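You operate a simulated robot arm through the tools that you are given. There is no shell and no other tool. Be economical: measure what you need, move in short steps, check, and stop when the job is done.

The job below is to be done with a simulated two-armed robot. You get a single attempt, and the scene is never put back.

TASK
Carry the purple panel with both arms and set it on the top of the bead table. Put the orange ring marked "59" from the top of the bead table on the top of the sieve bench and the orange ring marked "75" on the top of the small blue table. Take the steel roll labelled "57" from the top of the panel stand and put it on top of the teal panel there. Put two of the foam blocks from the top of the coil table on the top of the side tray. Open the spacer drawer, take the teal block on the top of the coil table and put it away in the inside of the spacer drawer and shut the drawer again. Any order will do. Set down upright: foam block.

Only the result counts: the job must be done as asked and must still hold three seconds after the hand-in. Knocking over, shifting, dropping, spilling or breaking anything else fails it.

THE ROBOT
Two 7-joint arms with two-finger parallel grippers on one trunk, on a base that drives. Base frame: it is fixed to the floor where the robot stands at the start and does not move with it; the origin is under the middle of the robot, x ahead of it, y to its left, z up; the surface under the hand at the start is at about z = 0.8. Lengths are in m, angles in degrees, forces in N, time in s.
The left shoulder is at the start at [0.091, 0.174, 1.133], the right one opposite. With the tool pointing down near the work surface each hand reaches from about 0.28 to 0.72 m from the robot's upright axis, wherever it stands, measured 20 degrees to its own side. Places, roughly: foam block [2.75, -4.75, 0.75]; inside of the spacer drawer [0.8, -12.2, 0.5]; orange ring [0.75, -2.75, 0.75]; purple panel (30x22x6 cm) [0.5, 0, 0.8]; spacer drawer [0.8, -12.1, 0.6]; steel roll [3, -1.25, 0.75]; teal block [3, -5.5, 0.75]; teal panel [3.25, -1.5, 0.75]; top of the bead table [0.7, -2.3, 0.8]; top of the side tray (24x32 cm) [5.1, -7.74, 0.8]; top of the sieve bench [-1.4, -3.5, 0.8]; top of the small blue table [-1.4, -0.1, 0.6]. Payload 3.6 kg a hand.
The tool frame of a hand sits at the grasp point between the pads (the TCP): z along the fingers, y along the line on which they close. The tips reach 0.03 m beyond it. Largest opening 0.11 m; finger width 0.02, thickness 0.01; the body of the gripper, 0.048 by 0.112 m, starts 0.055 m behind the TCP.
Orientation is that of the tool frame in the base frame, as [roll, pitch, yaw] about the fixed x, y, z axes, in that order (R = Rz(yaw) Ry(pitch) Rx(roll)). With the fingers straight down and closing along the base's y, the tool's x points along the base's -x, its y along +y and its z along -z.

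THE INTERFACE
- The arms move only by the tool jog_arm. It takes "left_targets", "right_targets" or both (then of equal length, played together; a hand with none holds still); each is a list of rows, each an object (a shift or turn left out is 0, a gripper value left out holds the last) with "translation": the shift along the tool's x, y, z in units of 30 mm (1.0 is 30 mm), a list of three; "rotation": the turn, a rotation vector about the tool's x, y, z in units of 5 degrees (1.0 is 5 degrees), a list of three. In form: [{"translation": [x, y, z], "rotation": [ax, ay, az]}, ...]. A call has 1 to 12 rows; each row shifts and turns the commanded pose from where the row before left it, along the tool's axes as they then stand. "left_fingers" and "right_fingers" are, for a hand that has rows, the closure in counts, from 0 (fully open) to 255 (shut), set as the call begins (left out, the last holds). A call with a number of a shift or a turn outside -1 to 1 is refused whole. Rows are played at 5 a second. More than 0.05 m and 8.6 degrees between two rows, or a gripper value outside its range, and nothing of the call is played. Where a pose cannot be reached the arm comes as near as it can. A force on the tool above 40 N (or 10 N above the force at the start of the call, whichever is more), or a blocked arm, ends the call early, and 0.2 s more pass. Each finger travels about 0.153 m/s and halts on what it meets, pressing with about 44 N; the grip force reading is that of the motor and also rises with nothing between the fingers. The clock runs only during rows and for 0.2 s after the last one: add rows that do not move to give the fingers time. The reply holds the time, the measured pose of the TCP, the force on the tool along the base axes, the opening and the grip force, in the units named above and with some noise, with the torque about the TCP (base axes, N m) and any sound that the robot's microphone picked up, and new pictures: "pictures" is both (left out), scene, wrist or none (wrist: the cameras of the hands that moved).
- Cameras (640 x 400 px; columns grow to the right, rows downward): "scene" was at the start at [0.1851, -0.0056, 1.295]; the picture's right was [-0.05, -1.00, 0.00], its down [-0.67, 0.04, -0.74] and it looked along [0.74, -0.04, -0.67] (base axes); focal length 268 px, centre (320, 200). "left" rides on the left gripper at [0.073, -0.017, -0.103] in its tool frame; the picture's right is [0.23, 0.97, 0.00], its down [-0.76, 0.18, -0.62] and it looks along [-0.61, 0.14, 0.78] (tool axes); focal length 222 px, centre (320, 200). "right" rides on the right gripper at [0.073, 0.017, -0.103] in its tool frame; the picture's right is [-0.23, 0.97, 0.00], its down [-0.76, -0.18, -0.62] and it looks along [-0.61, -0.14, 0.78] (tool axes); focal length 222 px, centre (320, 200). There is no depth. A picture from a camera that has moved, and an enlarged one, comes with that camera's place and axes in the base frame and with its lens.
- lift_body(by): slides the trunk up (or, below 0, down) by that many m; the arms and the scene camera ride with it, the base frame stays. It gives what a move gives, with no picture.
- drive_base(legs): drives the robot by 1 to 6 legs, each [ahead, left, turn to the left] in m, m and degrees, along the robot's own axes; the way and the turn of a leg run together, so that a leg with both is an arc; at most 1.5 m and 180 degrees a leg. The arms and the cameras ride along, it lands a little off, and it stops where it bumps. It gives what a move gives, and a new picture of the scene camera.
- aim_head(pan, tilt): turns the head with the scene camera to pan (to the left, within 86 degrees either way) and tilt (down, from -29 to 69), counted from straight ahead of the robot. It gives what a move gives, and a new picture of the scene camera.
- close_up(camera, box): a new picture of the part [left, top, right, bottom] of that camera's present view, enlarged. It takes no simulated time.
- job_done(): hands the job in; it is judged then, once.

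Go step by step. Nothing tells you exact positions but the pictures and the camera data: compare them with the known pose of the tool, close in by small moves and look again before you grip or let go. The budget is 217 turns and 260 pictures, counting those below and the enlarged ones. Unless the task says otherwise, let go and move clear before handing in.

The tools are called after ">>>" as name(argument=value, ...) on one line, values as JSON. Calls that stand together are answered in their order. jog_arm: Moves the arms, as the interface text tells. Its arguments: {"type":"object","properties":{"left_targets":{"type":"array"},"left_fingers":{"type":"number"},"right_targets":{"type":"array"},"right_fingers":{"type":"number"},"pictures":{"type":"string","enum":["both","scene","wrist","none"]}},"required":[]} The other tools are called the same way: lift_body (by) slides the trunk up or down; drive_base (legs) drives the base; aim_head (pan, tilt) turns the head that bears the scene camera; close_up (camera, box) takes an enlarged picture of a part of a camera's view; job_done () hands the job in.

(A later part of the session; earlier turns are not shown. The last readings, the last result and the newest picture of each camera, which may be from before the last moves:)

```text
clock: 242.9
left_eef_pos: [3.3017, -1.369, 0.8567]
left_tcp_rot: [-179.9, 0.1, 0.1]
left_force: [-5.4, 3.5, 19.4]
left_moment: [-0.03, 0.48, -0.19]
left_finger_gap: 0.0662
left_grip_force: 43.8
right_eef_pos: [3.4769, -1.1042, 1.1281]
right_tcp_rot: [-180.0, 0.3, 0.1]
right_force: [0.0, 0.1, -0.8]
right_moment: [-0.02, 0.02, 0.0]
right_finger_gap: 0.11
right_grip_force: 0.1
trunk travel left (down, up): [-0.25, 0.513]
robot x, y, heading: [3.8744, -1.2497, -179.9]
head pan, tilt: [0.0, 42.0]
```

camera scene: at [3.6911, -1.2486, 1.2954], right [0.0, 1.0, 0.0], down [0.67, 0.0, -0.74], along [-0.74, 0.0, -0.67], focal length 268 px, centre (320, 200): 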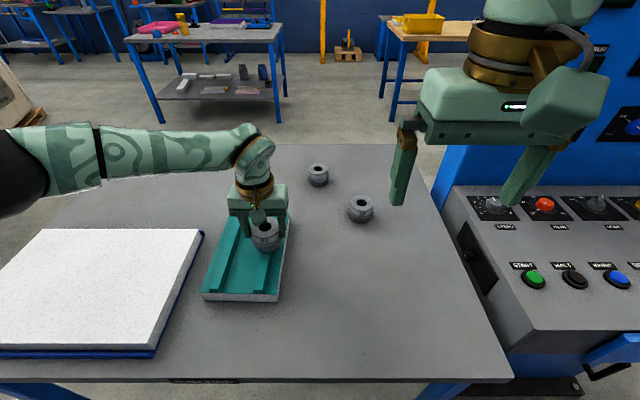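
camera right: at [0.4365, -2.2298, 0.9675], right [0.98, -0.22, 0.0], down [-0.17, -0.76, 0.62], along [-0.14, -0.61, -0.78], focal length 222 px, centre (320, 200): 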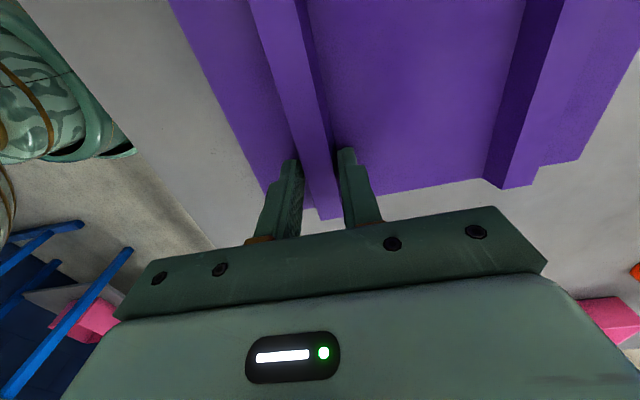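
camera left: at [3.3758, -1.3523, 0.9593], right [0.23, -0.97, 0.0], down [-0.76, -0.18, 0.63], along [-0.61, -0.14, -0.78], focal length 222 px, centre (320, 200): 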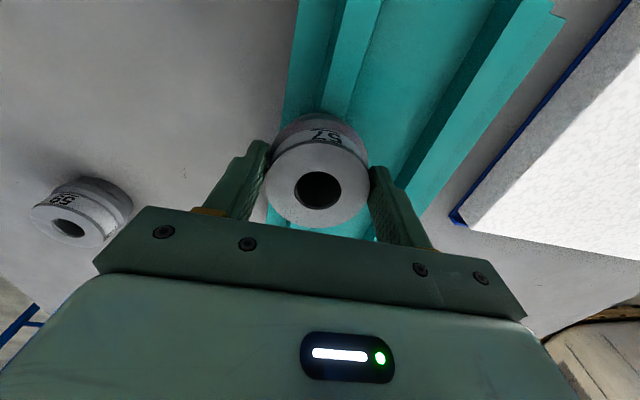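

>>> jog_arm(left_targets=[{"translation": [0, 0, -0.12]}, {"translation": [0, 0.07, 0]}, {"translation": [0, 0, 0.06]}, {}], pictures="none")

```text
clock: 243.9
left_eef_pos: [3.3019, -1.3726, 0.856]
left_tcp_rot: [-179.9, -0.1, 0.1]
left_force: [1.9, 0.8, 0.5]
left_moment: [-0.01, 0.05, -0.01]
left_finger_gap: 0.0665
left_grip_force: 44.5
right_eef_pos: [3.4752, -1.1054, 1.1267]
right_tcp_rot: [180.0, -0.1, 0.2]
right_force: [0.8, 0.3, -0.6]
right_moment: [0.03, 0.02, -0.02]
right_finger_gap: 0.1101
right_grip_force: 0.2
trunk travel left (down, up): [-0.25, 0.513]
robot x, y, heading: [3.8764, -1.2516, -179.8]
head pan, tilt: [0.0, 42.0]
```

Light contact, balanced. Opening now.

>>> jog_arm(left_targets=[{}, {}, {}], left_fingers=60, pictures="wrist")

>>> close_up(camera="scene", box=[210, 180, 300, 260])

```text
clock: 244.7
left_eef_pos: [3.3021, -1.3709, 0.8585]
left_tcp_rot: [-179.9, 0.1, 0.2]
left_force: [0.2, -0.2, 0.1]
left_moment: [0.03, -0.02, 0.0]
left_finger_gap: 0.0843
left_grip_force: 0.0
right_eef_pos: [3.476, -1.105, 1.1275]
right_tcp_rot: [-180.0, 0.0, 0.1]
right_force: [-0.5, -0.3, -0.9]
right_moment: [0.0, -0.01, -0.01]
right_finger_gap: 0.1099
right_grip_force: 0.1
trunk travel left (down, up): [-0.25, 0.513]
robot x, y, heading: [3.8754, -1.2494, -179.8]
head pan, tilt: [0.0, 42.0]
camera left: at [3.3753, -1.3551, 0.9604], right [0.23, -0.97, 0.0], down [-0.76, -0.18, 0.62], along [-0.61, -0.14, -0.78], focal length 222 px, centre (320, 200)
```

left: 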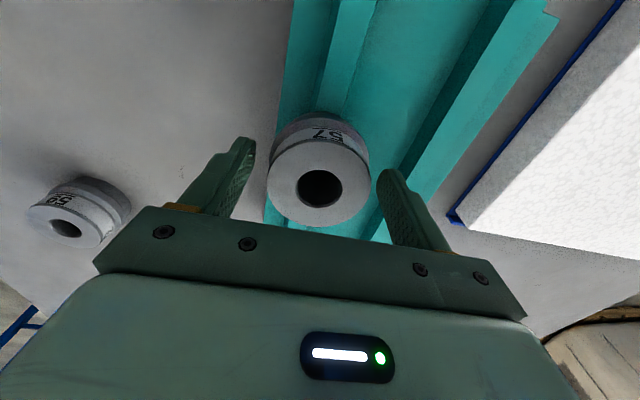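

```text
5.00 times, centred on (255, 220) of scene
camera zoom: at [3.6913, -1.2485, 1.2955], right [0.0, 1.0, 0.0], down [0.67, 0.0, -0.74], along [-0.74, 0.0, -0.67], focal length 1338 px, centre (645, 100)
```

zoom: 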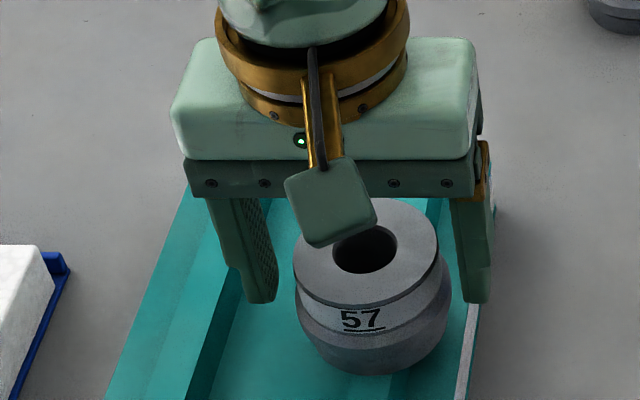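

It stands level on the rib. Retreating straight up and tucking the arm.

>>> jog_arm(left_targets=[{"translation": [0, 0, -0.4]}, {"translation": [0, 0, -0.8]}, {"translation": [0, 0, -1]}, {"translation": [0, 0, -1]}, {"translation": [0.5, 0, -1]}, {"translation": [0.8, 0.1, -1]}, {"translation": [0.8, 0.1, -1]}, {"translation": [0.8, 0.1, -1]}, {"translation": [0.8, 0.1, -1]}, {"translation": [0.8, 0.2, -0.7]}, {"translation": [0.8, 0.2, 0]}, {"translation": [0.7, 0.2, 0]}], pictures="scene")

```text
clock: 247.3
left_eef_pos: [3.4827, -1.4015, 1.1266]
left_tcp_rot: [-179.9, 0.0, 0.1]
left_force: [-0.7, -0.4, 0.3]
left_moment: [-0.02, 0.01, 0.0]
left_finger_gap: 0.0843
left_grip_force: 0.1
right_eef_pos: [3.4759, -1.1055, 1.1271]
right_tcp_rot: [180.0, -0.1, 0.1]
right_force: [0.0, 0.1, 0.0]
right_moment: [0.04, -0.02, -0.01]
right_finger_gap: 0.1099
right_grip_force: 0.1
trunk travel left (down, up): [-0.25, 0.513]
robot x, y, heading: [3.8742, -1.245, -179.8]
head pan, tilt: [0.0, 42.0]
camera scene: at [3.6919, -1.2488, 1.2956], right [0.0, 1.0, 0.0], down [0.67, 0.0, -0.74], along [-0.74, 0.0, -0.67], focal length 268 px, centre (320, 200)
```

scene: 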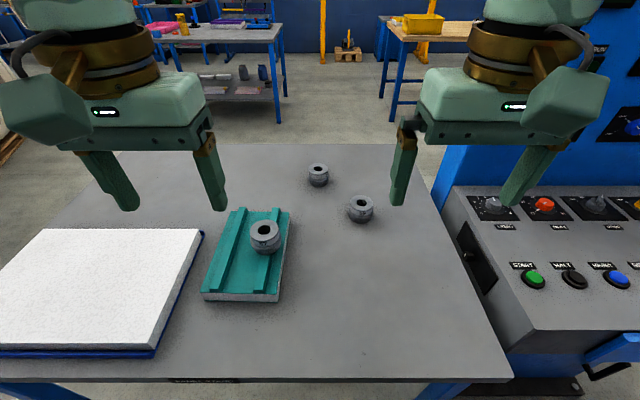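

Roll 57 is on the teal panel. Next, the coil table: I'll back off and look to the left (−y) along the aisle.

>>> drive_base(legs=[[-0.4, 0, 0], [0, 0, 90]])

>>> aim_head(pan=0, tilt=18)

```text
clock: 253.7
left_eef_pos: [4.4407, -1.6369, 1.1252]
left_tcp_rot: [-179.9, -0.1, 90.8]
left_force: [0.0, 0.4, -0.2]
left_moment: [-0.01, -0.01, -0.02]
left_finger_gap: 0.0844
left_grip_force: 0.1
right_eef_pos: [4.1454, -1.6479, 1.1277]
right_tcp_rot: [179.9, 0.0, 90.9]
right_force: [0.2, -0.5, -0.1]
right_moment: [0.0, 0.04, -0.01]
right_finger_gap: 0.1102
right_grip_force: 0.0
trunk travel left (down, up): [-0.25, 0.513]
robot x, y, heading: [4.2834, -1.247, -89.0]
head pan, tilt: [0.0, 42.0]
camera scene: at [4.2847, -1.4311, 1.2955], right [-1.0, -0.02, 0.0], down [-0.01, 0.67, -0.74], along [0.01, -0.74, -0.67], focal length 268 px, centre (320, 200)
```

scene: 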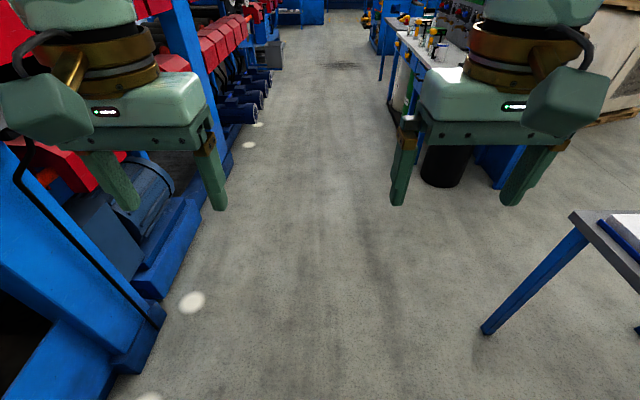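

```text
clock: 254.6
left_eef_pos: [4.4414, -1.6362, 1.1255]
left_tcp_rot: [-179.9, -0.1, 90.8]
left_force: [1.1, -0.6, -0.5]
left_moment: [0.0, 0.03, 0.01]
left_finger_gap: 0.0839
left_grip_force: 0.1
right_eef_pos: [4.1443, -1.6471, 1.1273]
right_tcp_rot: [-180.0, 0.0, 90.9]
right_force: [-0.7, 0.6, 0.2]
right_moment: [0.02, -0.02, -0.01]
right_finger_gap: 0.11
right_grip_force: 0.1
trunk travel left (down, up): [-0.25, 0.513]
robot x, y, heading: [4.2794, -1.2442, -88.9]
head pan, tilt: [0.0, 18.0]
camera scene: at [4.2847, -1.4408, 1.333], right [-1.0, -0.02, 0.0], down [0.0, 0.31, -0.95], along [0.01, -0.95, -0.31], focal length 268 px, centre (320, 200)
```

scene: 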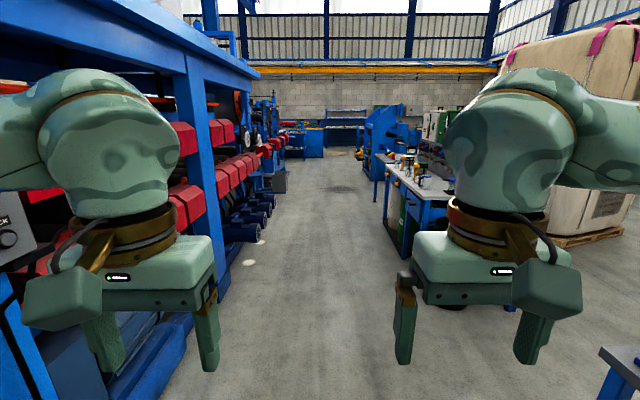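

>>> close_up(camera="scene", box=[240, 90, 480, 240])

```text
2.67 times, centred on (360, 165) of scene
camera zoom: at [4.2847, -1.4408, 1.333], right [-1.0, -0.02, 0.0], down [0.0, 0.31, -0.95], along [0.01, -0.95, -0.31], focal length 714 px, centre (213, 293)
```

zoom: 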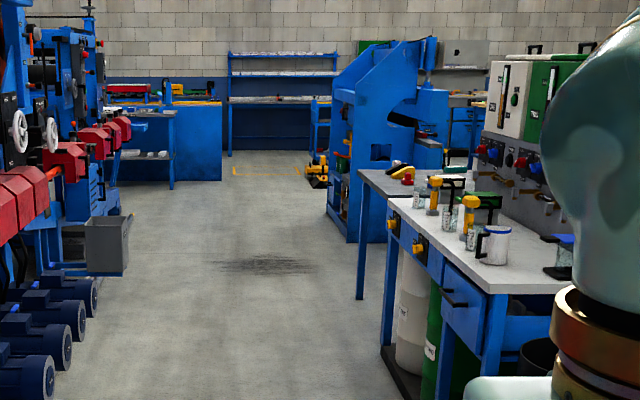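

The aisle is clear. I'll drive down to y≈-4.9 and face the coil table (heading 180°).

>>> drive_base(legs=[[1.5, 0, -1], [1.5, 0, 0], [0.6, 0, 0], [0, 0, -90]])

>>> aim_head(pan=0, tilt=35)

```text
clock: 275.9
left_eef_pos: [3.8493, -4.9815, 1.1262]
left_tcp_rot: [-179.9, 0.0, -3.2]
left_force: [-0.5, -0.6, -0.1]
left_moment: [0.0, -0.02, -0.05]
left_finger_gap: 0.0842
left_grip_force: 0.0
right_eef_pos: [3.8589, -4.6868, 1.1268]
right_tcp_rot: [-180.0, 0.0, -3.1]
right_force: [0.1, 0.5, 0.5]
right_moment: [-0.02, 0.01, 0.0]
right_finger_gap: 0.1099
right_grip_force: 0.0
trunk travel left (down, up): [-0.25, 0.513]
robot x, y, heading: [4.2502, -4.8504, 176.6]
head pan, tilt: [0.0, 18.0]
camera scene: at [4.056, -4.8407, 1.3331], right [0.05, 1.0, 0.0], down [0.31, -0.02, -0.95], along [-0.95, 0.05, -0.31], focal length 268 px, centre (320, 200)
```

scene: 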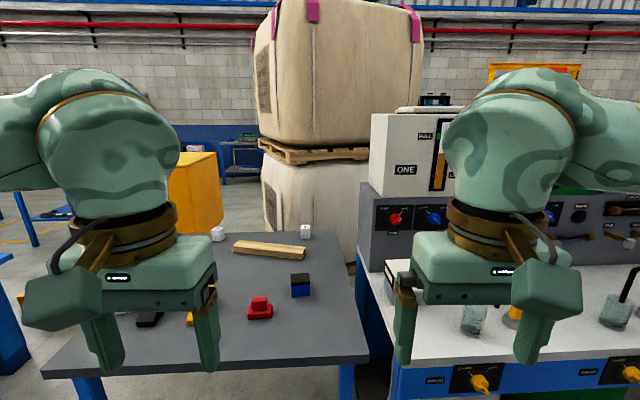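

```text
clock: 276.7
left_eef_pos: [3.848, -4.9822, 1.1259]
left_tcp_rot: [-179.9, 0.0, -3.2]
left_force: [0.6, 0.2, 0.4]
left_moment: [-0.03, 0.02, 0.0]
left_finger_gap: 0.0843
left_grip_force: 0.1
right_eef_pos: [3.857, -4.6856, 1.1273]
right_tcp_rot: [-180.0, 0.1, -3.2]
right_force: [-0.6, 0.8, 0.8]
right_moment: [0.02, -0.01, 0.0]
right_finger_gap: 0.1099
right_grip_force: 0.1
trunk travel left (down, up): [-0.25, 0.513]
robot x, y, heading: [4.2522, -4.8519, 176.8]
head pan, tilt: [0.0, 35.0]
camera scene: at [4.0613, -4.8411, 1.306], right [0.05, 1.0, 0.0], down [0.57, -0.03, -0.82], along [-0.82, 0.04, -0.57], focal length 268 px, centre (320, 200)
```

scene: 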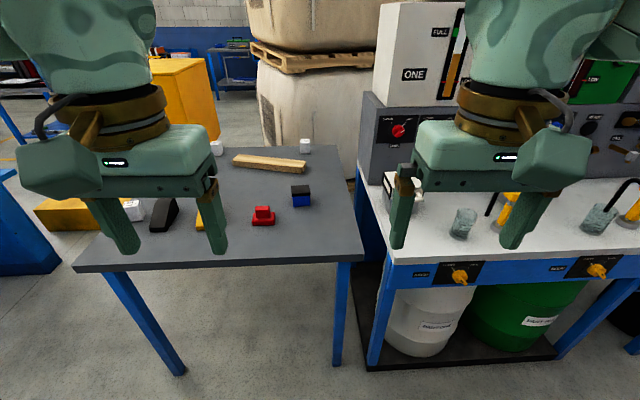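

The coil table is ahead-left with small white foam cubes on it. Moving in front of it.

>>> drive_base(legs=[[0.25, 0.3, 3.2]])

>>> close_up(camera="scene", box=[120, 100, 440, 300])

```text
clock: 279.2
left_eef_pos: [3.5989, -5.2978, 1.1249]
left_tcp_rot: [-180.0, 0.0, 0.0]
left_force: [0.1, -0.5, -0.8]
left_moment: [-0.02, 0.0, 0.04]
left_finger_gap: 0.0842
left_grip_force: 0.1
right_eef_pos: [3.5898, -5.0026, 1.1265]
right_tcp_rot: [-180.0, -0.1, 0.2]
right_force: [-0.3, 0.0, -0.3]
right_moment: [0.02, 0.01, 0.02]
right_finger_gap: 0.1101
right_grip_force: 0.0
trunk travel left (down, up): [-0.25, 0.513]
robot x, y, heading: [3.9959, -5.1422, -179.8]
head pan, tilt: [0.0, 35.0]
camera scene: at [3.8021, -5.1453, 1.3059], right [0.0, 1.0, 0.0], down [0.57, 0.0, -0.82], along [-0.82, 0.0, -0.57], focal length 268 px, centre (320, 200)
```

scene: 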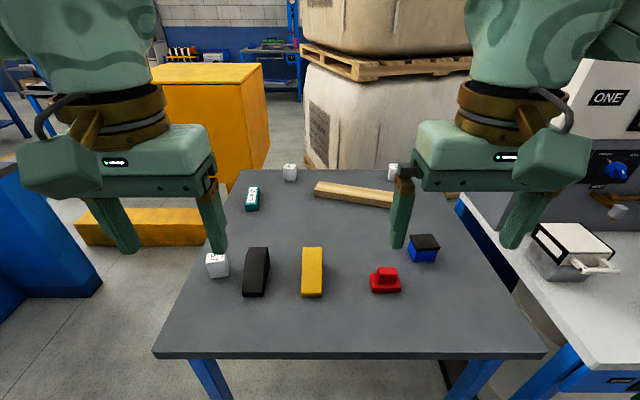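

```text
2.00 times, centred on (280, 200) of scene
camera zoom: at [3.8021, -5.1453, 1.3059], right [0.0, 1.0, 0.0], down [0.57, 0.0, -0.82], along [-0.82, 0.0, -0.57], focal length 535 px, centre (400, 200)
```

zoom: 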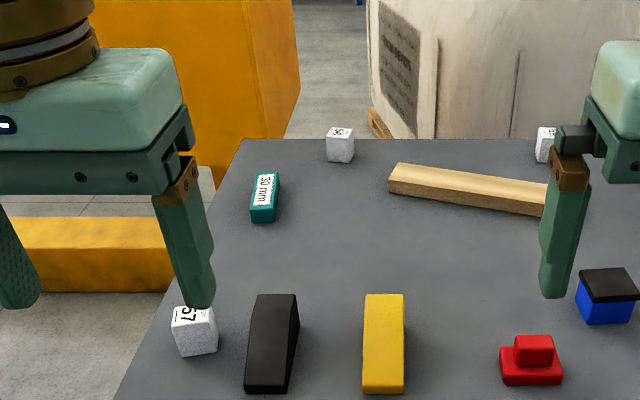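

There are three foam cubes (near-left, far-left, far-right) and the teal "30 mm" block. The table's left end (y≈-5.46) gives reach to two cubes and the teal block, so I'll go round to stand there facing +y.

>>> drive_base(legs=[[0, 0.7, 0], [0, 0, -90]])

>>> aim_head(pan=60, tilt=30)

```text
clock: 286.9
left_eef_pos: [3.8374, -5.4644, 1.1272]
left_tcp_rot: [-179.9, 0.0, -89.0]
left_force: [-0.5, 1.2, -0.6]
left_moment: [-0.03, 0.0, 0.0]
left_finger_gap: 0.0845
left_grip_force: 0.1
right_eef_pos: [4.135, -5.4534, 1.1281]
right_tcp_rot: [-180.0, 0.0, -88.8]
right_force: [-0.1, -0.2, 0.2]
right_moment: [-0.04, -0.02, -0.02]
right_finger_gap: 0.1103
right_grip_force: 0.1
trunk travel left (down, up): [-0.25, 0.513]
robot x, y, heading: [4.0019, -5.8565, 90.8]
head pan, tilt: [0.0, 35.0]
camera scene: at [3.996, -5.6678, 1.306], right [1.0, 0.02, 0.0], down [0.01, -0.57, -0.82], along [-0.02, 0.82, -0.57], focal length 268 px, centre (320, 200)
```

scene: 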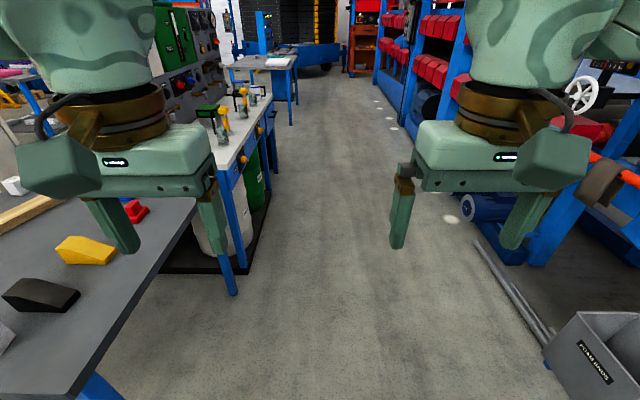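

```text
clock: 288.2
left_eef_pos: [3.8391, -5.4651, 1.1257]
left_tcp_rot: [-179.9, 0.0, -89.0]
left_force: [0.1, -0.6, 0.7]
left_moment: [-0.02, -0.03, 0.02]
left_finger_gap: 0.0844
left_grip_force: 0.1
right_eef_pos: [4.1343, -5.4532, 1.1276]
right_tcp_rot: [-180.0, 0.0, -88.9]
right_force: [0.5, 0.8, 0.7]
right_moment: [-0.01, -0.02, 0.03]
right_finger_gap: 0.11
right_grip_force: 0.1
trunk travel left (down, up): [-0.25, 0.513]
robot x, y, heading: [3.9959, -5.8582, 91.0]
head pan, tilt: [60.0, 30.0]
camera scene: at [3.9184, -5.7121, 1.3138], right [0.48, 0.88, 0.0], down [0.44, -0.24, -0.87], along [-0.76, 0.42, -0.5], focal length 268 px, centre (320, 200)
```

scene: 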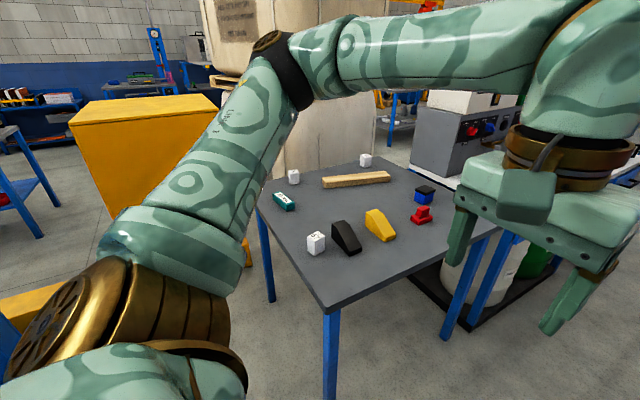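

>>> drive_base(legs=[[0, 0.85, -1]])

>>> aim_head(pan=0, tilt=42)

```text
clock: 292.8
left_eef_pos: [2.9754, -5.4705, 1.1255]
left_tcp_rot: [-179.9, 0.0, -90.0]
left_force: [0.4, -0.2, 0.6]
left_moment: [0.04, -0.04, 0.03]
left_finger_gap: 0.0841
left_grip_force: 0.0
right_eef_pos: [3.271, -5.464, 1.1277]
right_tcp_rot: [179.9, 0.1, -89.8]
right_force: [0.5, -0.6, 0.6]
right_moment: [-0.02, -0.02, 0.0]
right_finger_gap: 0.1097
right_grip_force: 0.0
trunk travel left (down, up): [-0.25, 0.513]
robot x, y, heading: [3.1316, -5.8664, 90.2]
head pan, tilt: [60.0, 30.0]
camera scene: at [3.0509, -5.7198, 1.3138], right [0.5, 0.87, 0.0], down [0.43, -0.25, -0.87], along [-0.75, 0.43, -0.5], focal length 268 px, centre (320, 200)
```

scene: 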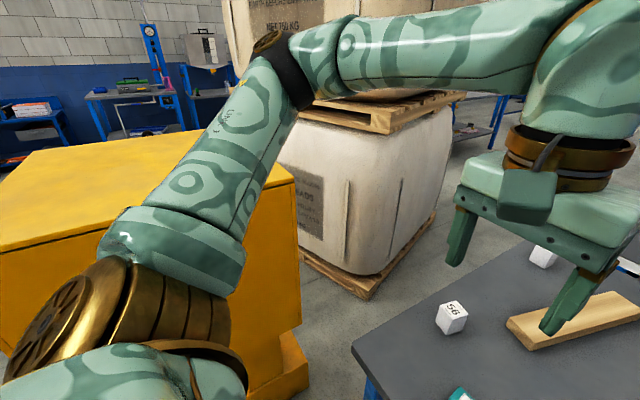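

```text
clock: 294.1
left_eef_pos: [2.9751, -5.4709, 1.126]
left_tcp_rot: [-179.9, 0.0, -90.0]
left_force: [-0.3, 0.0, -0.3]
left_moment: [-0.03, 0.03, -0.01]
left_finger_gap: 0.0839
left_grip_force: 0.0
right_eef_pos: [3.2726, -5.4651, 1.1276]
right_tcp_rot: [-180.0, 0.0, -89.9]
right_force: [-0.6, -0.4, 0.1]
right_moment: [0.02, -0.02, 0.0]
right_finger_gap: 0.11
right_grip_force: 0.0
trunk travel left (down, up): [-0.25, 0.513]
robot x, y, heading: [3.1319, -5.8627, 90.1]
head pan, tilt: [0.0, 42.0]
camera scene: at [3.1295, -5.6813, 1.2955], right [1.0, 0.0, 0.0], down [0.0, -0.67, -0.74], along [0.0, 0.74, -0.67], focal length 268 px, centre (320, 200)
```

scene: 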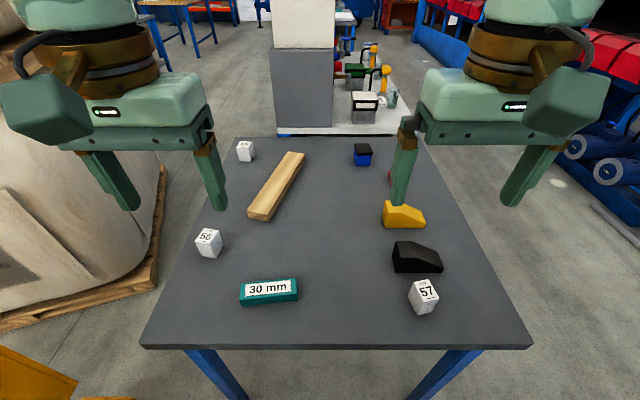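

>>> close_up(camera="scene", box=[180, 210, 320, 320])

>>> close_up(camera="scene", box=[370, 220, 480, 330])

```text
3.64 times, centred on (250, 265) of scene
camera zoom: at [3.1295, -5.6813, 1.2955], right [1.0, 0.0, 0.0], down [0.0, -0.67, -0.74], along [0.0, 0.74, -0.67], focal length 973 px, centre (574, -36)
```

zoom: 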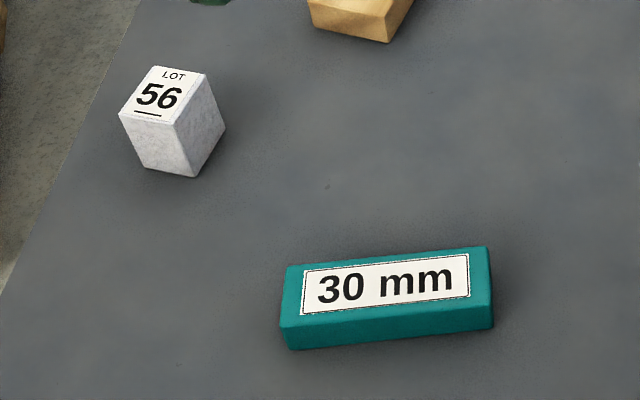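

```text
3.64 times, centred on (425, 275) of scene
camera zoom: at [3.1295, -5.6813, 1.2955], right [1.0, 0.0, 0.0], down [0.0, -0.67, -0.74], along [0.0, 0.74, -0.67], focal length 973 px, centre (-62, -73)
```

zoom: 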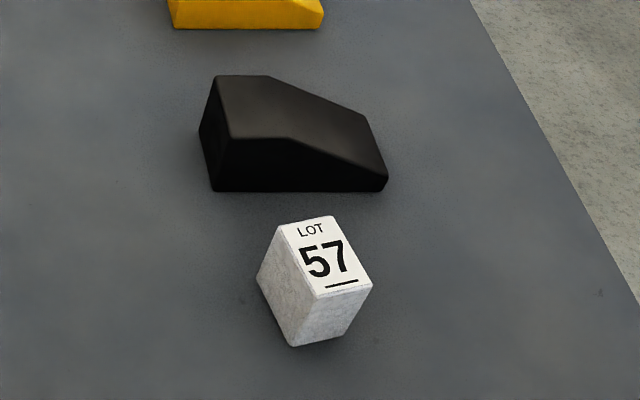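

Block 56 is at about (2.870, -5.282), turned -15°; block 57 at about (3.334, -5.417), turned about +14°; both ~4 cm wide and ~5 cm tall. I'll bring both hands above them with matching yaw.

>>> jog_arm(left_targets=[{"translation": [-0.7, 0.39, 0.83]}, {"translation": [-0.7, 0.39, 0.83]}, {"translation": [-0.7, 0.39, 0.83]}, {"translation": [-0.7, 0.39, 0.83]}, {"translation": [-0.7, 0.39, 0.83]}, {"translation": [-0.7, 0.39, 0.83]}, {"translation": [-0.7, 0.39, 0.83]}, {"translation": [-0.7, 0.39, 0.83]}, {"translation": [-0.7, 0.39, 0.83]}, {"rotation": [0, 0, 1]}, {"rotation": [0, 0, 1]}, {"rotation": [0, 0, 1]}], right_targets=[{"translation": [-0.178, -0.228, 0.83]}, {"translation": [-0.178, -0.228, 0.83]}, {"translation": [-0.178, -0.228, 0.83]}, {"translation": [-0.178, -0.228, 0.83]}, {"translation": [-0.178, -0.228, 0.83]}, {"translation": [-0.178, -0.228, 0.83]}, {"translation": [-0.178, -0.228, 0.83]}, {"translation": [-0.178, -0.228, 0.83]}, {"translation": [-0.178, -0.228, 0.83]}, {"rotation": [0, 0, -1]}, {"rotation": [0, 0, -1]}, {"rotation": [0, 0, -0.8]}], left_fingers=0, right_fingers=0)

```text
clock: 296.7
left_eef_pos: [2.8703, -5.2826, 0.9023]
left_tcp_rot: [-179.9, 0.1, -97.3]
left_force: [-0.9, -0.1, -0.5]
left_moment: [0.0, 0.01, 0.0]
left_finger_gap: 0.11
left_grip_force: 0.1
left hand out of reach, approached as far as the arm can: row 12
right_eef_pos: [3.3329, -5.4163, 0.9014]
right_tcp_rot: [-180.0, 0.0, -75.8]
right_force: [-0.1, 0.4, 0.6]
right_moment: [0.04, -0.01, 0.0]
right_finger_gap: 0.1101
right_grip_force: 0.0
trunk travel left (down, up): [-0.25, 0.513]
robot x, y, heading: [3.1285, -5.864, 90.1]
head pan, tilt: [0.0, 42.0]
camera scene: at [3.1294, -5.6812, 1.2955], right [1.0, 0.0, 0.0], down [0.0, -0.67, -0.74], along [0.0, 0.74, -0.67], focal length 268 px, centre (320, 200)
camera right: at [3.3339, -5.4913, 1.0075], right [-1.0, -0.02, 0.0], down [-0.01, 0.78, 0.62], along [-0.01, 0.62, -0.78], focal length 222 px, centre (320, 200)
camera left: at [2.8779, -5.3564, 1.0044], right [-0.99, -0.1, 0.0], down [-0.08, 0.78, 0.62], along [-0.06, 0.62, -0.78], focal length 222 px, centre (320, 200)
```

scene: 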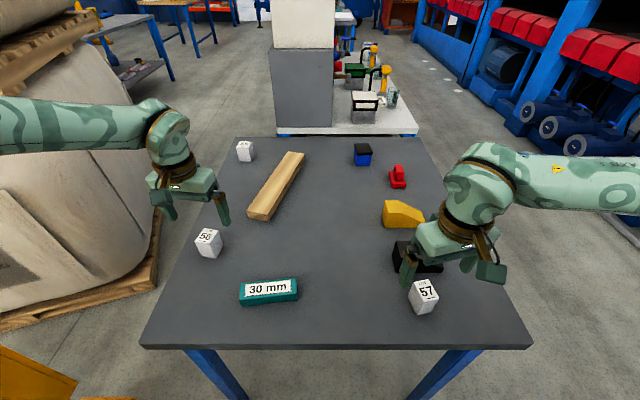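
right: 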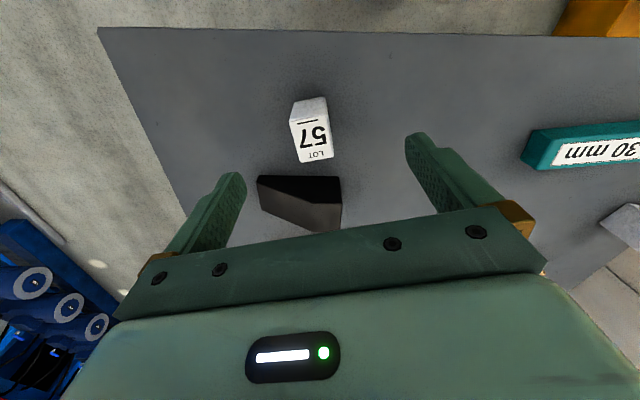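
left: 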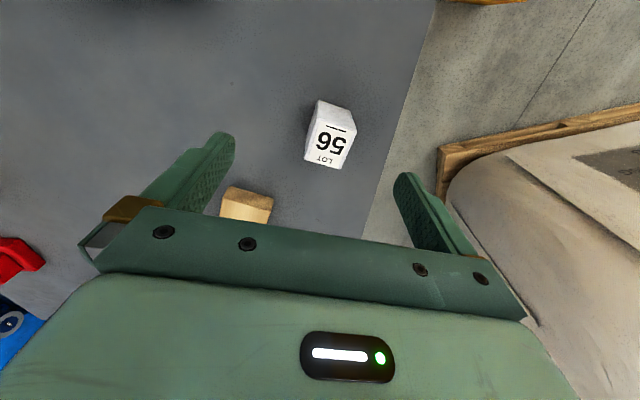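

>>> jog_arm(left_targets=[{"translation": [-0.15, 0.15, 0.5]}, {"translation": [0, 0, 0.8]}, {"translation": [0, 0, 0.8]}, {"translation": [0, 0, 0.6]}], right_targets=[{"translation": [-0.08, -0.08, 0.5]}, {"translation": [0, 0, 0.8]}, {"translation": [0, 0, 0.8]}, {"translation": [0, 0, 0.6]}])

```text
clock: 297.7
left_eef_pos: [2.871, -5.2818, 0.835]
left_tcp_rot: [-179.9, 0.1, -97.4]
left_force: [-0.5, -1.4, 0.0]
left_moment: [-0.01, -0.01, 0.0]
left_finger_gap: 0.1099
left_grip_force: 0.1
left hand out of reach, approached as far as the arm can: row 1
right_eef_pos: [3.3346, -5.412, 0.823]
right_tcp_rot: [-180.0, 0.0, -76.0]
right_force: [0.0, -0.9, -0.2]
right_moment: [0.01, -0.01, 0.01]
right_finger_gap: 0.11
right_grip_force: 0.0
trunk travel left (down, up): [-0.25, 0.513]
robot x, y, heading: [3.1282, -5.8623, 90.0]
head pan, tilt: [0.0, 42.0]
camera scene: at [3.1295, -5.6808, 1.2954], right [1.0, 0.0, 0.0], down [0.0, -0.67, -0.74], along [0.0, 0.74, -0.67], focal length 268 px, centre (320, 200)
camera right: at [3.336, -5.488, 0.9272], right [-1.0, -0.02, 0.0], down [-0.01, 0.78, 0.62], along [-0.01, 0.62, -0.78], focal length 222 px, centre (320, 200)
camera left: at [2.8794, -5.3568, 0.9378], right [-1.0, -0.1, 0.0], down [-0.08, 0.78, 0.62], along [-0.06, 0.62, -0.78], focal length 222 px, centre (320, 200)
```

scene: 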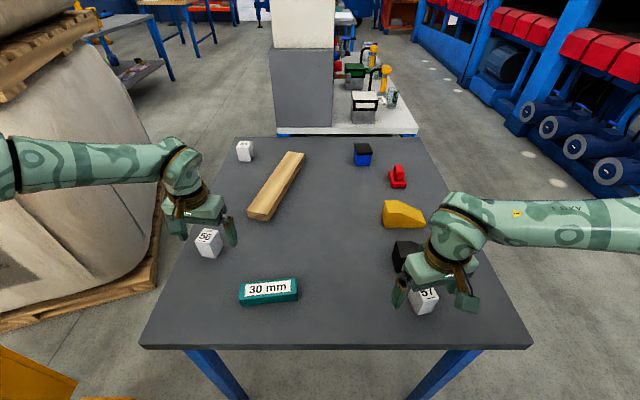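
right: 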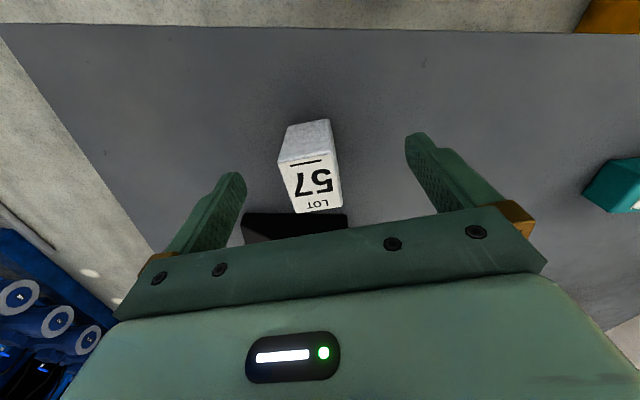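
left: 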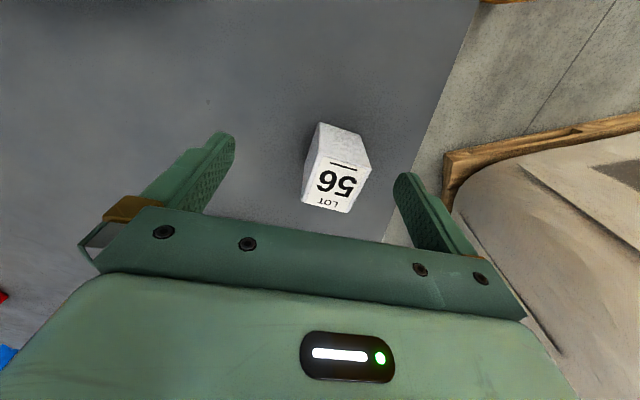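

>>> jog_arm(left_targets=[{"translation": [0, 0, 0.4]}, {"translation": [0, 0, 0.3]}, {"translation": [0, 0, 0.2]}], right_targets=[{"translation": [0, 0, 0.25]}, {"translation": [0, 0, 0.2]}, {}], pictures="wrist")

```text
clock: 298.5
left_eef_pos: [2.8708, -5.2828, 0.8086]
left_tcp_rot: [-180.0, 0.0, -97.4]
left_force: [0.2, -0.4, 0.0]
left_moment: [0.01, 0.01, 0.03]
left_finger_gap: 0.1099
left_grip_force: 0.1
right_eef_pos: [3.3349, -5.4137, 0.8082]
right_tcp_rot: [-180.0, 0.0, -76.0]
right_force: [-0.2, 0.2, 0.4]
right_moment: [-0.01, 0.02, 0.02]
right_finger_gap: 0.1099
right_grip_force: 0.0
trunk travel left (down, up): [-0.25, 0.513]
robot x, y, heading: [3.1305, -5.8671, 89.7]
head pan, tilt: [0.0, 42.0]
camera right: at [3.3362, -5.4883, 0.9131], right [-1.0, -0.02, 0.0], down [-0.01, 0.78, 0.62], along [-0.01, 0.62, -0.78], focal length 222 px, centre (320, 200)
camera left: at [2.8788, -5.3575, 0.9113], right [-1.0, -0.1, 0.0], down [-0.08, 0.78, 0.62], along [-0.06, 0.62, -0.78], focal length 222 px, centre (320, 200)
```

right: 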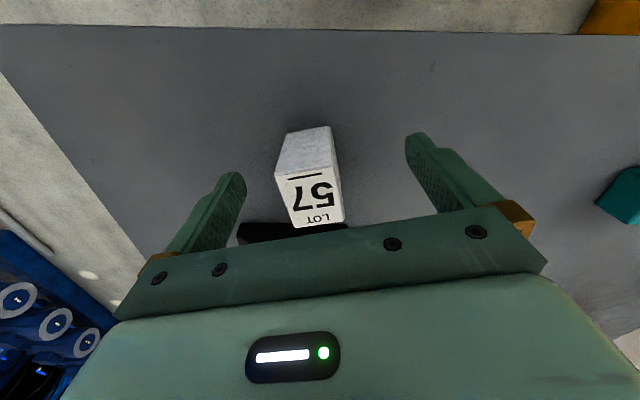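
left: 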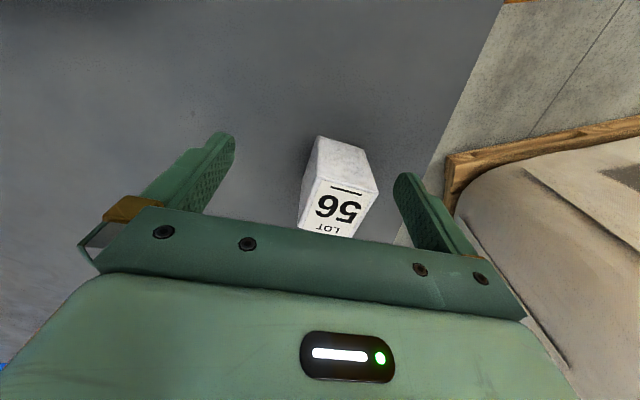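

Closing both hands and lifting.

>>> jog_arm(left_targets=[{}, {}, {}, {}], right_targets=[{}, {}, {}, {}], left_fingers=255, right_fingers=255, pictures="wrist")

>>> jog_arm(left_targets=[{"translation": [0, 0, -0.2]}, {"translation": [0, 0, -0.3]}, {"translation": [0, 0, -0.6]}, {"translation": [0, 0, -0.6]}], right_targets=[{"translation": [0, 0, -0.2]}, {"translation": [0, 0, -0.3]}, {"translation": [0, 0, -0.6]}, {"translation": [0, 0, -0.6]}], pictures="both")

```text
clock: 299.5
left_eef_pos: [2.8706, -5.2838, 0.8081]
left_tcp_rot: [-180.0, 0.1, -97.4]
left_force: [0.9, 0.5, 0.1]
left_moment: [-0.02, 0.03, 0.02]
left_finger_gap: 0.0401
left_grip_force: 44.3
right_eef_pos: [3.3344, -5.4141, 0.8096]
right_tcp_rot: [180.0, -0.1, -75.9]
right_force: [0.6, 0.1, 0.7]
right_moment: [0.01, 0.03, 0.01]
right_finger_gap: 0.0342
right_grip_force: 44.3
trunk travel left (down, up): [-0.25, 0.513]
robot x, y, heading: [3.1299, -5.8654, 90.3]
head pan, tilt: [0.0, 42.0]
camera right: at [3.3361, -5.4884, 0.9133], right [-1.0, -0.02, 0.0], down [-0.01, 0.78, 0.62], along [-0.01, 0.62, -0.78], focal length 222 px, centre (320, 200)
camera left: at [2.8788, -5.3577, 0.9115], right [-0.99, -0.1, 0.0], down [-0.08, 0.78, 0.62], along [-0.06, 0.62, -0.78], focal length 222 px, centre (320, 200)
```

right: 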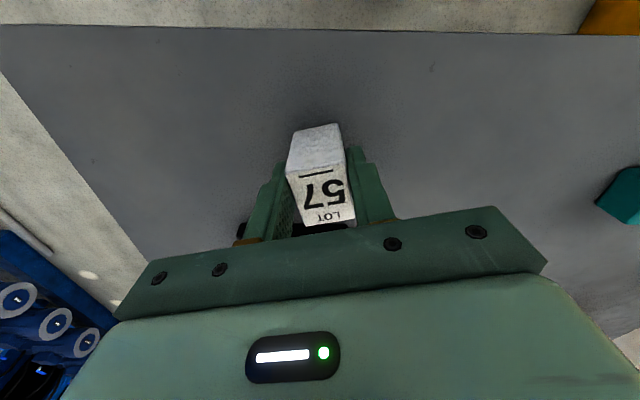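
left: 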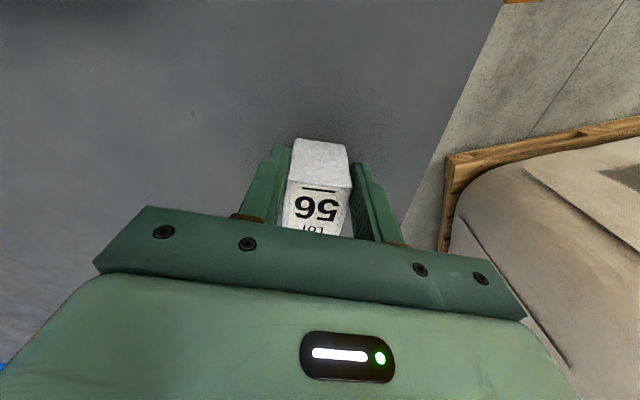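

```text
clock: 300.5
left_eef_pos: [2.8693, -5.2821, 0.8605]
left_tcp_rot: [-180.0, 0.2, -97.4]
left_force: [0.3, 0.3, -0.2]
left_moment: [0.01, 0.0, -0.01]
left_finger_gap: 0.0398
left_grip_force: 44.3
right_eef_pos: [3.3347, -5.4147, 0.8599]
right_tcp_rot: [-180.0, 0.1, -75.9]
right_force: [-0.6, -0.2, -1.6]
right_moment: [0.02, 0.0, -0.02]
right_finger_gap: 0.034
right_grip_force: 44.0
trunk travel left (down, up): [-0.25, 0.513]
robot x, y, heading: [3.13, -5.8664, 90.1]
head pan, tilt: [0.0, 42.0]
camera scene: at [3.1296, -5.6814, 1.2955], right [1.0, 0.0, 0.0], down [0.0, -0.67, -0.74], along [0.0, 0.74, -0.67], focal length 268 px, centre (320, 200)
camera right: at [3.3356, -5.4896, 0.965], right [-1.0, -0.02, 0.0], down [-0.01, 0.78, 0.62], along [-0.01, 0.62, -0.78], focal length 222 px, centre (320, 200)
camera left: at [2.8778, -5.3569, 0.9626], right [-1.0, -0.1, 0.0], down [-0.08, 0.78, 0.62], along [-0.06, 0.62, -0.78], focal length 222 px, centre (320, 200)
```

scene: 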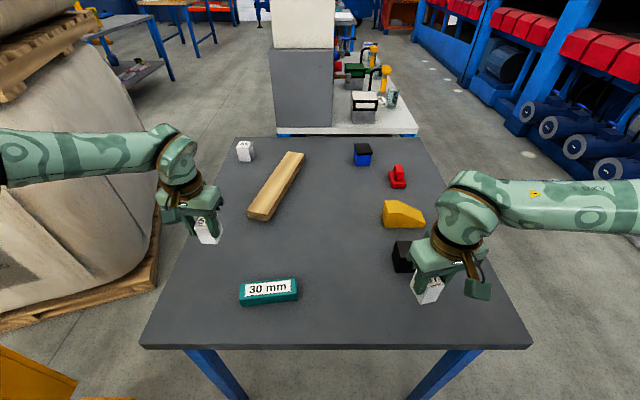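
right: 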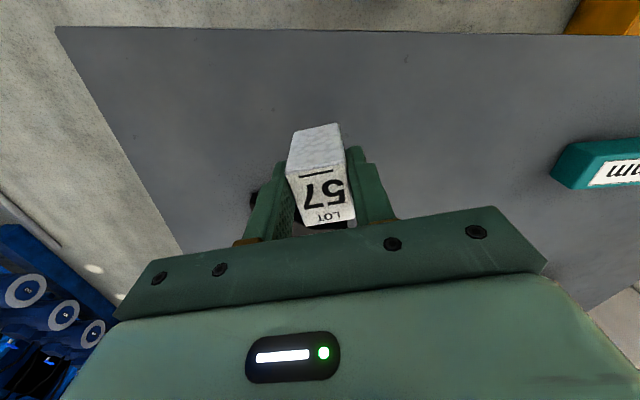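
left: 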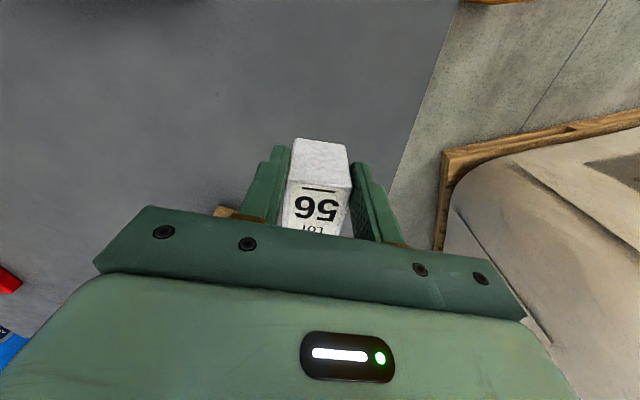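

Both foam blocks are held. Tucking up, then back to the aisle and facing −y to look for the side tray.

>>> jog_arm(left_targets=[{"translation": [0, 0, -1]}, {"translation": [0.5, -0.4, -0.97]}, {"translation": [0.66, -0.5, -0.97]}, {"translation": [0.66, -0.5, -0.97]}, {"translation": [0.66, -0.5, -0.97]}, {"translation": [0.66, -0.5, -0.97]}, {"translation": [0.66, -0.5, -0.97]}, {"translation": [0.66, -0.5, -0.97]}, {"translation": [0.66, -0.5, -0.97]}, {"translation": [0.66, -0.5, 0]}], right_targets=[{"translation": [0, 0, -1]}, {"translation": [0.12, 0.27, -0.97]}, {"translation": [0.12, 0.27, -0.97]}, {"translation": [0.12, 0.27, -0.97]}, {"translation": [0.12, 0.27, -0.97]}, {"translation": [0.12, 0.27, -0.97]}, {"translation": [0.12, 0.27, -0.97]}, {"translation": [0.12, 0.27, -0.97]}, {"translation": [0.12, 0.27, -0.97]}, {"translation": [0.12, 0.27, 0]}], pictures="none")

>>> drive_base(legs=[[0, -1.05, 0], [0, 0, -180]])

>>> aim_head(pan=10, tilt=25)

```text
clock: 302.7
left_eef_pos: [2.9783, -5.4716, 1.1229]
left_tcp_rot: [-179.9, 0.0, -97.5]
left_force: [0.7, -0.4, -0.5]
left_moment: [-0.01, -0.02, 0.0]
left_finger_gap: 0.0397
left_grip_force: 43.8
right_eef_pos: [3.2715, -5.4625, 1.1227]
right_tcp_rot: [180.0, 0.0, -75.9]
right_force: [0.2, -0.1, 0.5]
right_moment: [-0.02, 0.07, -0.04]
right_finger_gap: 0.0338
right_grip_force: 44.4
trunk travel left (down, up): [-0.25, 0.513]
robot x, y, heading: [3.1262, -5.8678, 90.1]
head pan, tilt: [0.0, 42.0]
```

```text
clock: 315.5
left_eef_pos: [4.3647, -6.2671, 1.1237]
left_tcp_rot: [-179.9, 0.0, 83.1]
left_force: [-0.6, 0.1, -0.5]
left_moment: [0.01, -0.01, -0.02]
left_finger_gap: 0.0393
left_grip_force: 44.3
right_eef_pos: [4.0707, -6.2784, 1.1226]
right_tcp_rot: [180.0, 0.0, 104.6]
right_force: [-1.0, 0.1, 0.0]
right_moment: [0.0, 0.03, -0.04]
right_finger_gap: 0.034
right_grip_force: 43.8
trunk travel left (down, up): [-0.25, 0.513]
robot x, y, heading: [4.2084, -5.8736, -89.4]
head pan, tilt: [0.0, 42.0]
camera scene: at [4.2115, -6.0607, 1.2955], right [-1.0, -0.01, 0.0], down [-0.01, 0.67, -0.74], along [0.01, -0.74, -0.67], focal length 268 px, centre (320, 200)
```

scene: 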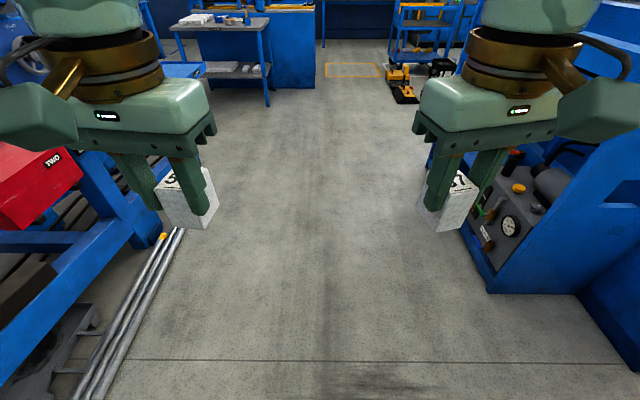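

```text
clock: 316.3
left_eef_pos: [4.3646, -6.2667, 1.1238]
left_tcp_rot: [-179.9, 0.1, 83.0]
left_force: [-0.5, 0.4, -1.0]
left_moment: [0.01, 0.02, -0.03]
left_finger_gap: 0.0393
left_grip_force: 43.8
right_eef_pos: [4.071, -6.2774, 1.1238]
right_tcp_rot: [180.0, 0.0, 104.6]
right_force: [-0.8, 1.5, -0.8]
right_moment: [0.0, -0.02, 0.0]
right_finger_gap: 0.0341
right_grip_force: 43.4
trunk travel left (down, up): [-0.25, 0.513]
robot x, y, heading: [4.2086, -5.8754, -89.3]
head pan, tilt: [10.0, 25.0]
camera scene: at [4.2276, -6.0677, 1.3216], right [-0.98, -0.18, 0.0], down [-0.08, 0.42, -0.91], along [0.17, -0.89, -0.42], focal length 268 px, centre (320, 200)
```

scene: 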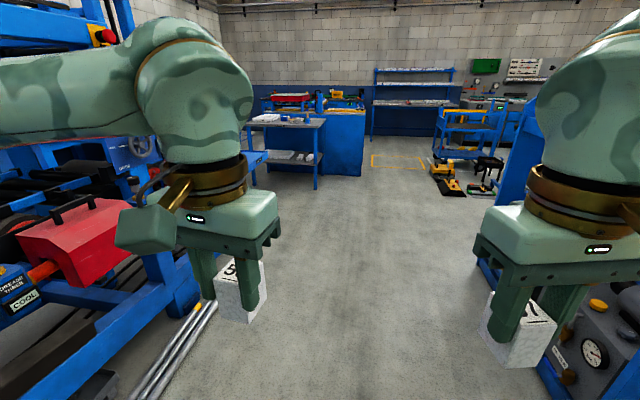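

The side tray should be just behind my left hand in the view, by the machine on the left. I'll move on down the aisle and look at it.

>>> drive_base(legs=[[1.3, 0, -0.7]])

>>> aim_head(pan=50, tilt=30)

```text
clock: 322.9
left_eef_pos: [4.3324, -7.5861, 1.1241]
left_tcp_rot: [-179.9, 0.0, 80.6]
left_force: [-0.4, 0.1, -1.0]
left_moment: [0.0, 0.01, -0.01]
left_finger_gap: 0.0391
left_grip_force: 43.9
right_eef_pos: [4.0391, -7.5843, 1.1236]
right_tcp_rot: [180.0, 0.0, 102.1]
right_force: [-0.2, 0.3, -1.0]
right_moment: [0.02, 0.03, -0.03]
right_finger_gap: 0.0338
right_grip_force: 43.9
trunk travel left (down, up): [-0.25, 0.513]
robot x, y, heading: [4.1922, -7.1855, -92.1]
head pan, tilt: [10.0, 25.0]
camera scene: at [4.205, -7.3817, 1.3217], right [-0.99, -0.14, 0.0], down [-0.06, 0.42, -0.91], along [0.13, -0.9, -0.42], focal length 268 px, centre (320, 200)
```

scene: 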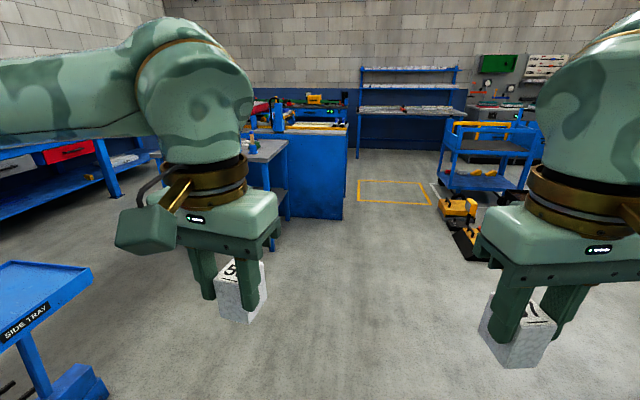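

```text
clock: 324.0
left_eef_pos: [4.3338, -7.5854, 1.1234]
left_tcp_rot: [-179.9, 0.1, 80.6]
left_force: [1.4, -0.3, -1.9]
left_moment: [-0.03, -0.02, -0.01]
left_finger_gap: 0.0391
left_grip_force: 43.4
right_eef_pos: [4.0379, -7.5846, 1.1219]
right_tcp_rot: [-180.0, 0.0, 102.0]
right_force: [0.4, 0.2, -1.2]
right_moment: [-0.02, 0.03, 0.01]
right_finger_gap: 0.0338
right_grip_force: 44.3
trunk travel left (down, up): [-0.25, 0.513]
robot x, y, heading: [4.1933, -7.1884, -92.0]
head pan, tilt: [50.0, 30.0]
camera scene: at [4.2593, -7.3505, 1.3138], right [-0.67, -0.74, 0.0], down [-0.37, 0.33, -0.87], along [0.64, -0.58, -0.5], focal length 268 px, centre (320, 200)
```

scene: 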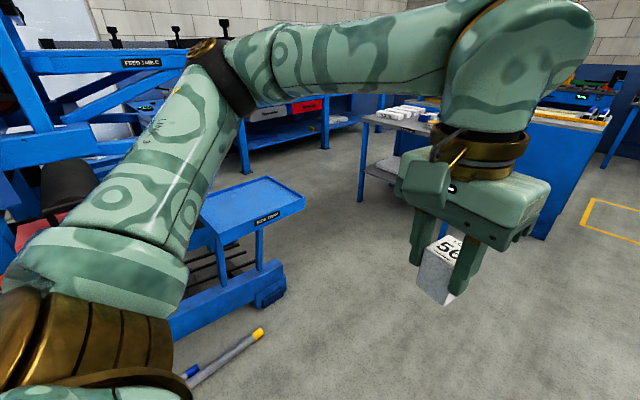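

The side tray sits at about x 4.96–5.22, y −7.9…−7.58. I'll approach it from its south side (facing +y), where there's open floor.

>>> drive_base(legs=[[1.2, 0, 2], [0, 0, 90]])

>>> aim_head(pan=0, tilt=30)

```text
clock: 333.8
left_eef_pos: [4.568, -8.1983, 1.1222]
left_tcp_rot: [-179.9, 0.1, 172.7]
left_force: [-0.2, 0.5, 0.1]
left_moment: [0.0, -0.02, -0.03]
left_finger_gap: 0.039
left_grip_force: 43.6
right_eef_pos: [4.577, -8.4931, 1.1245]
right_tcp_rot: [179.9, 0.0, -165.7]
right_force: [0.7, -0.7, -1.0]
right_moment: [0.02, -0.03, 0.0]
right_finger_gap: 0.0342
right_grip_force: 44.1
trunk travel left (down, up): [-0.25, 0.513]
robot x, y, heading: [4.1774, -8.3532, 0.4]
head pan, tilt: [50.0, 30.0]
camera scene: at [4.3346, -8.2831, 1.3138], right [0.77, -0.64, 0.0], down [-0.32, -0.38, -0.87], along [0.55, 0.67, -0.5], focal length 268 px, centre (320, 200)
```

scene: 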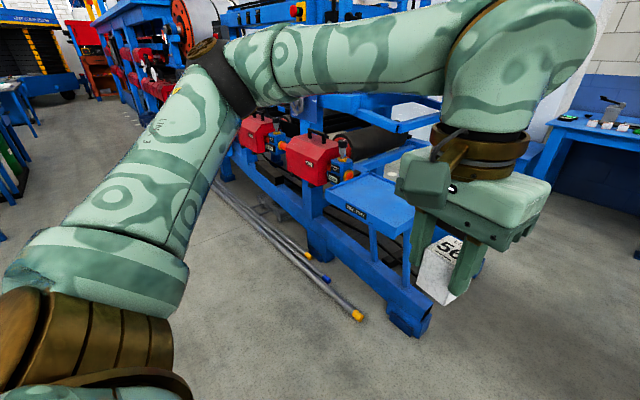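

```text
clock: 334.9
left_eef_pos: [4.5685, -8.1988, 1.1223]
left_tcp_rot: [-179.9, 0.1, 172.8]
left_force: [-0.6, 0.0, -1.1]
left_moment: [-0.02, 0.01, 0.0]
left_finger_gap: 0.039
left_grip_force: 44.0
right_eef_pos: [4.5767, -8.4928, 1.1233]
right_tcp_rot: [-179.9, 0.0, -165.7]
right_force: [-0.5, -1.0, 0.1]
right_moment: [-0.01, 0.04, 0.01]
right_finger_gap: 0.0339
right_grip_force: 43.9
trunk travel left (down, up): [-0.25, 0.513]
robot x, y, heading: [4.1728, -8.3546, 0.2]
head pan, tilt: [0.0, 30.0]
camera scene: at [4.3672, -8.3523, 1.3137], right [0.01, -1.0, 0.0], down [-0.5, 0.0, -0.87], along [0.87, 0.0, -0.5], focal length 268 px, centre (320, 200)
```

scene: 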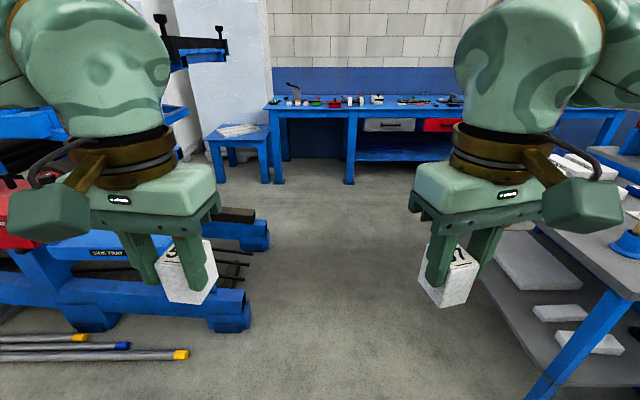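

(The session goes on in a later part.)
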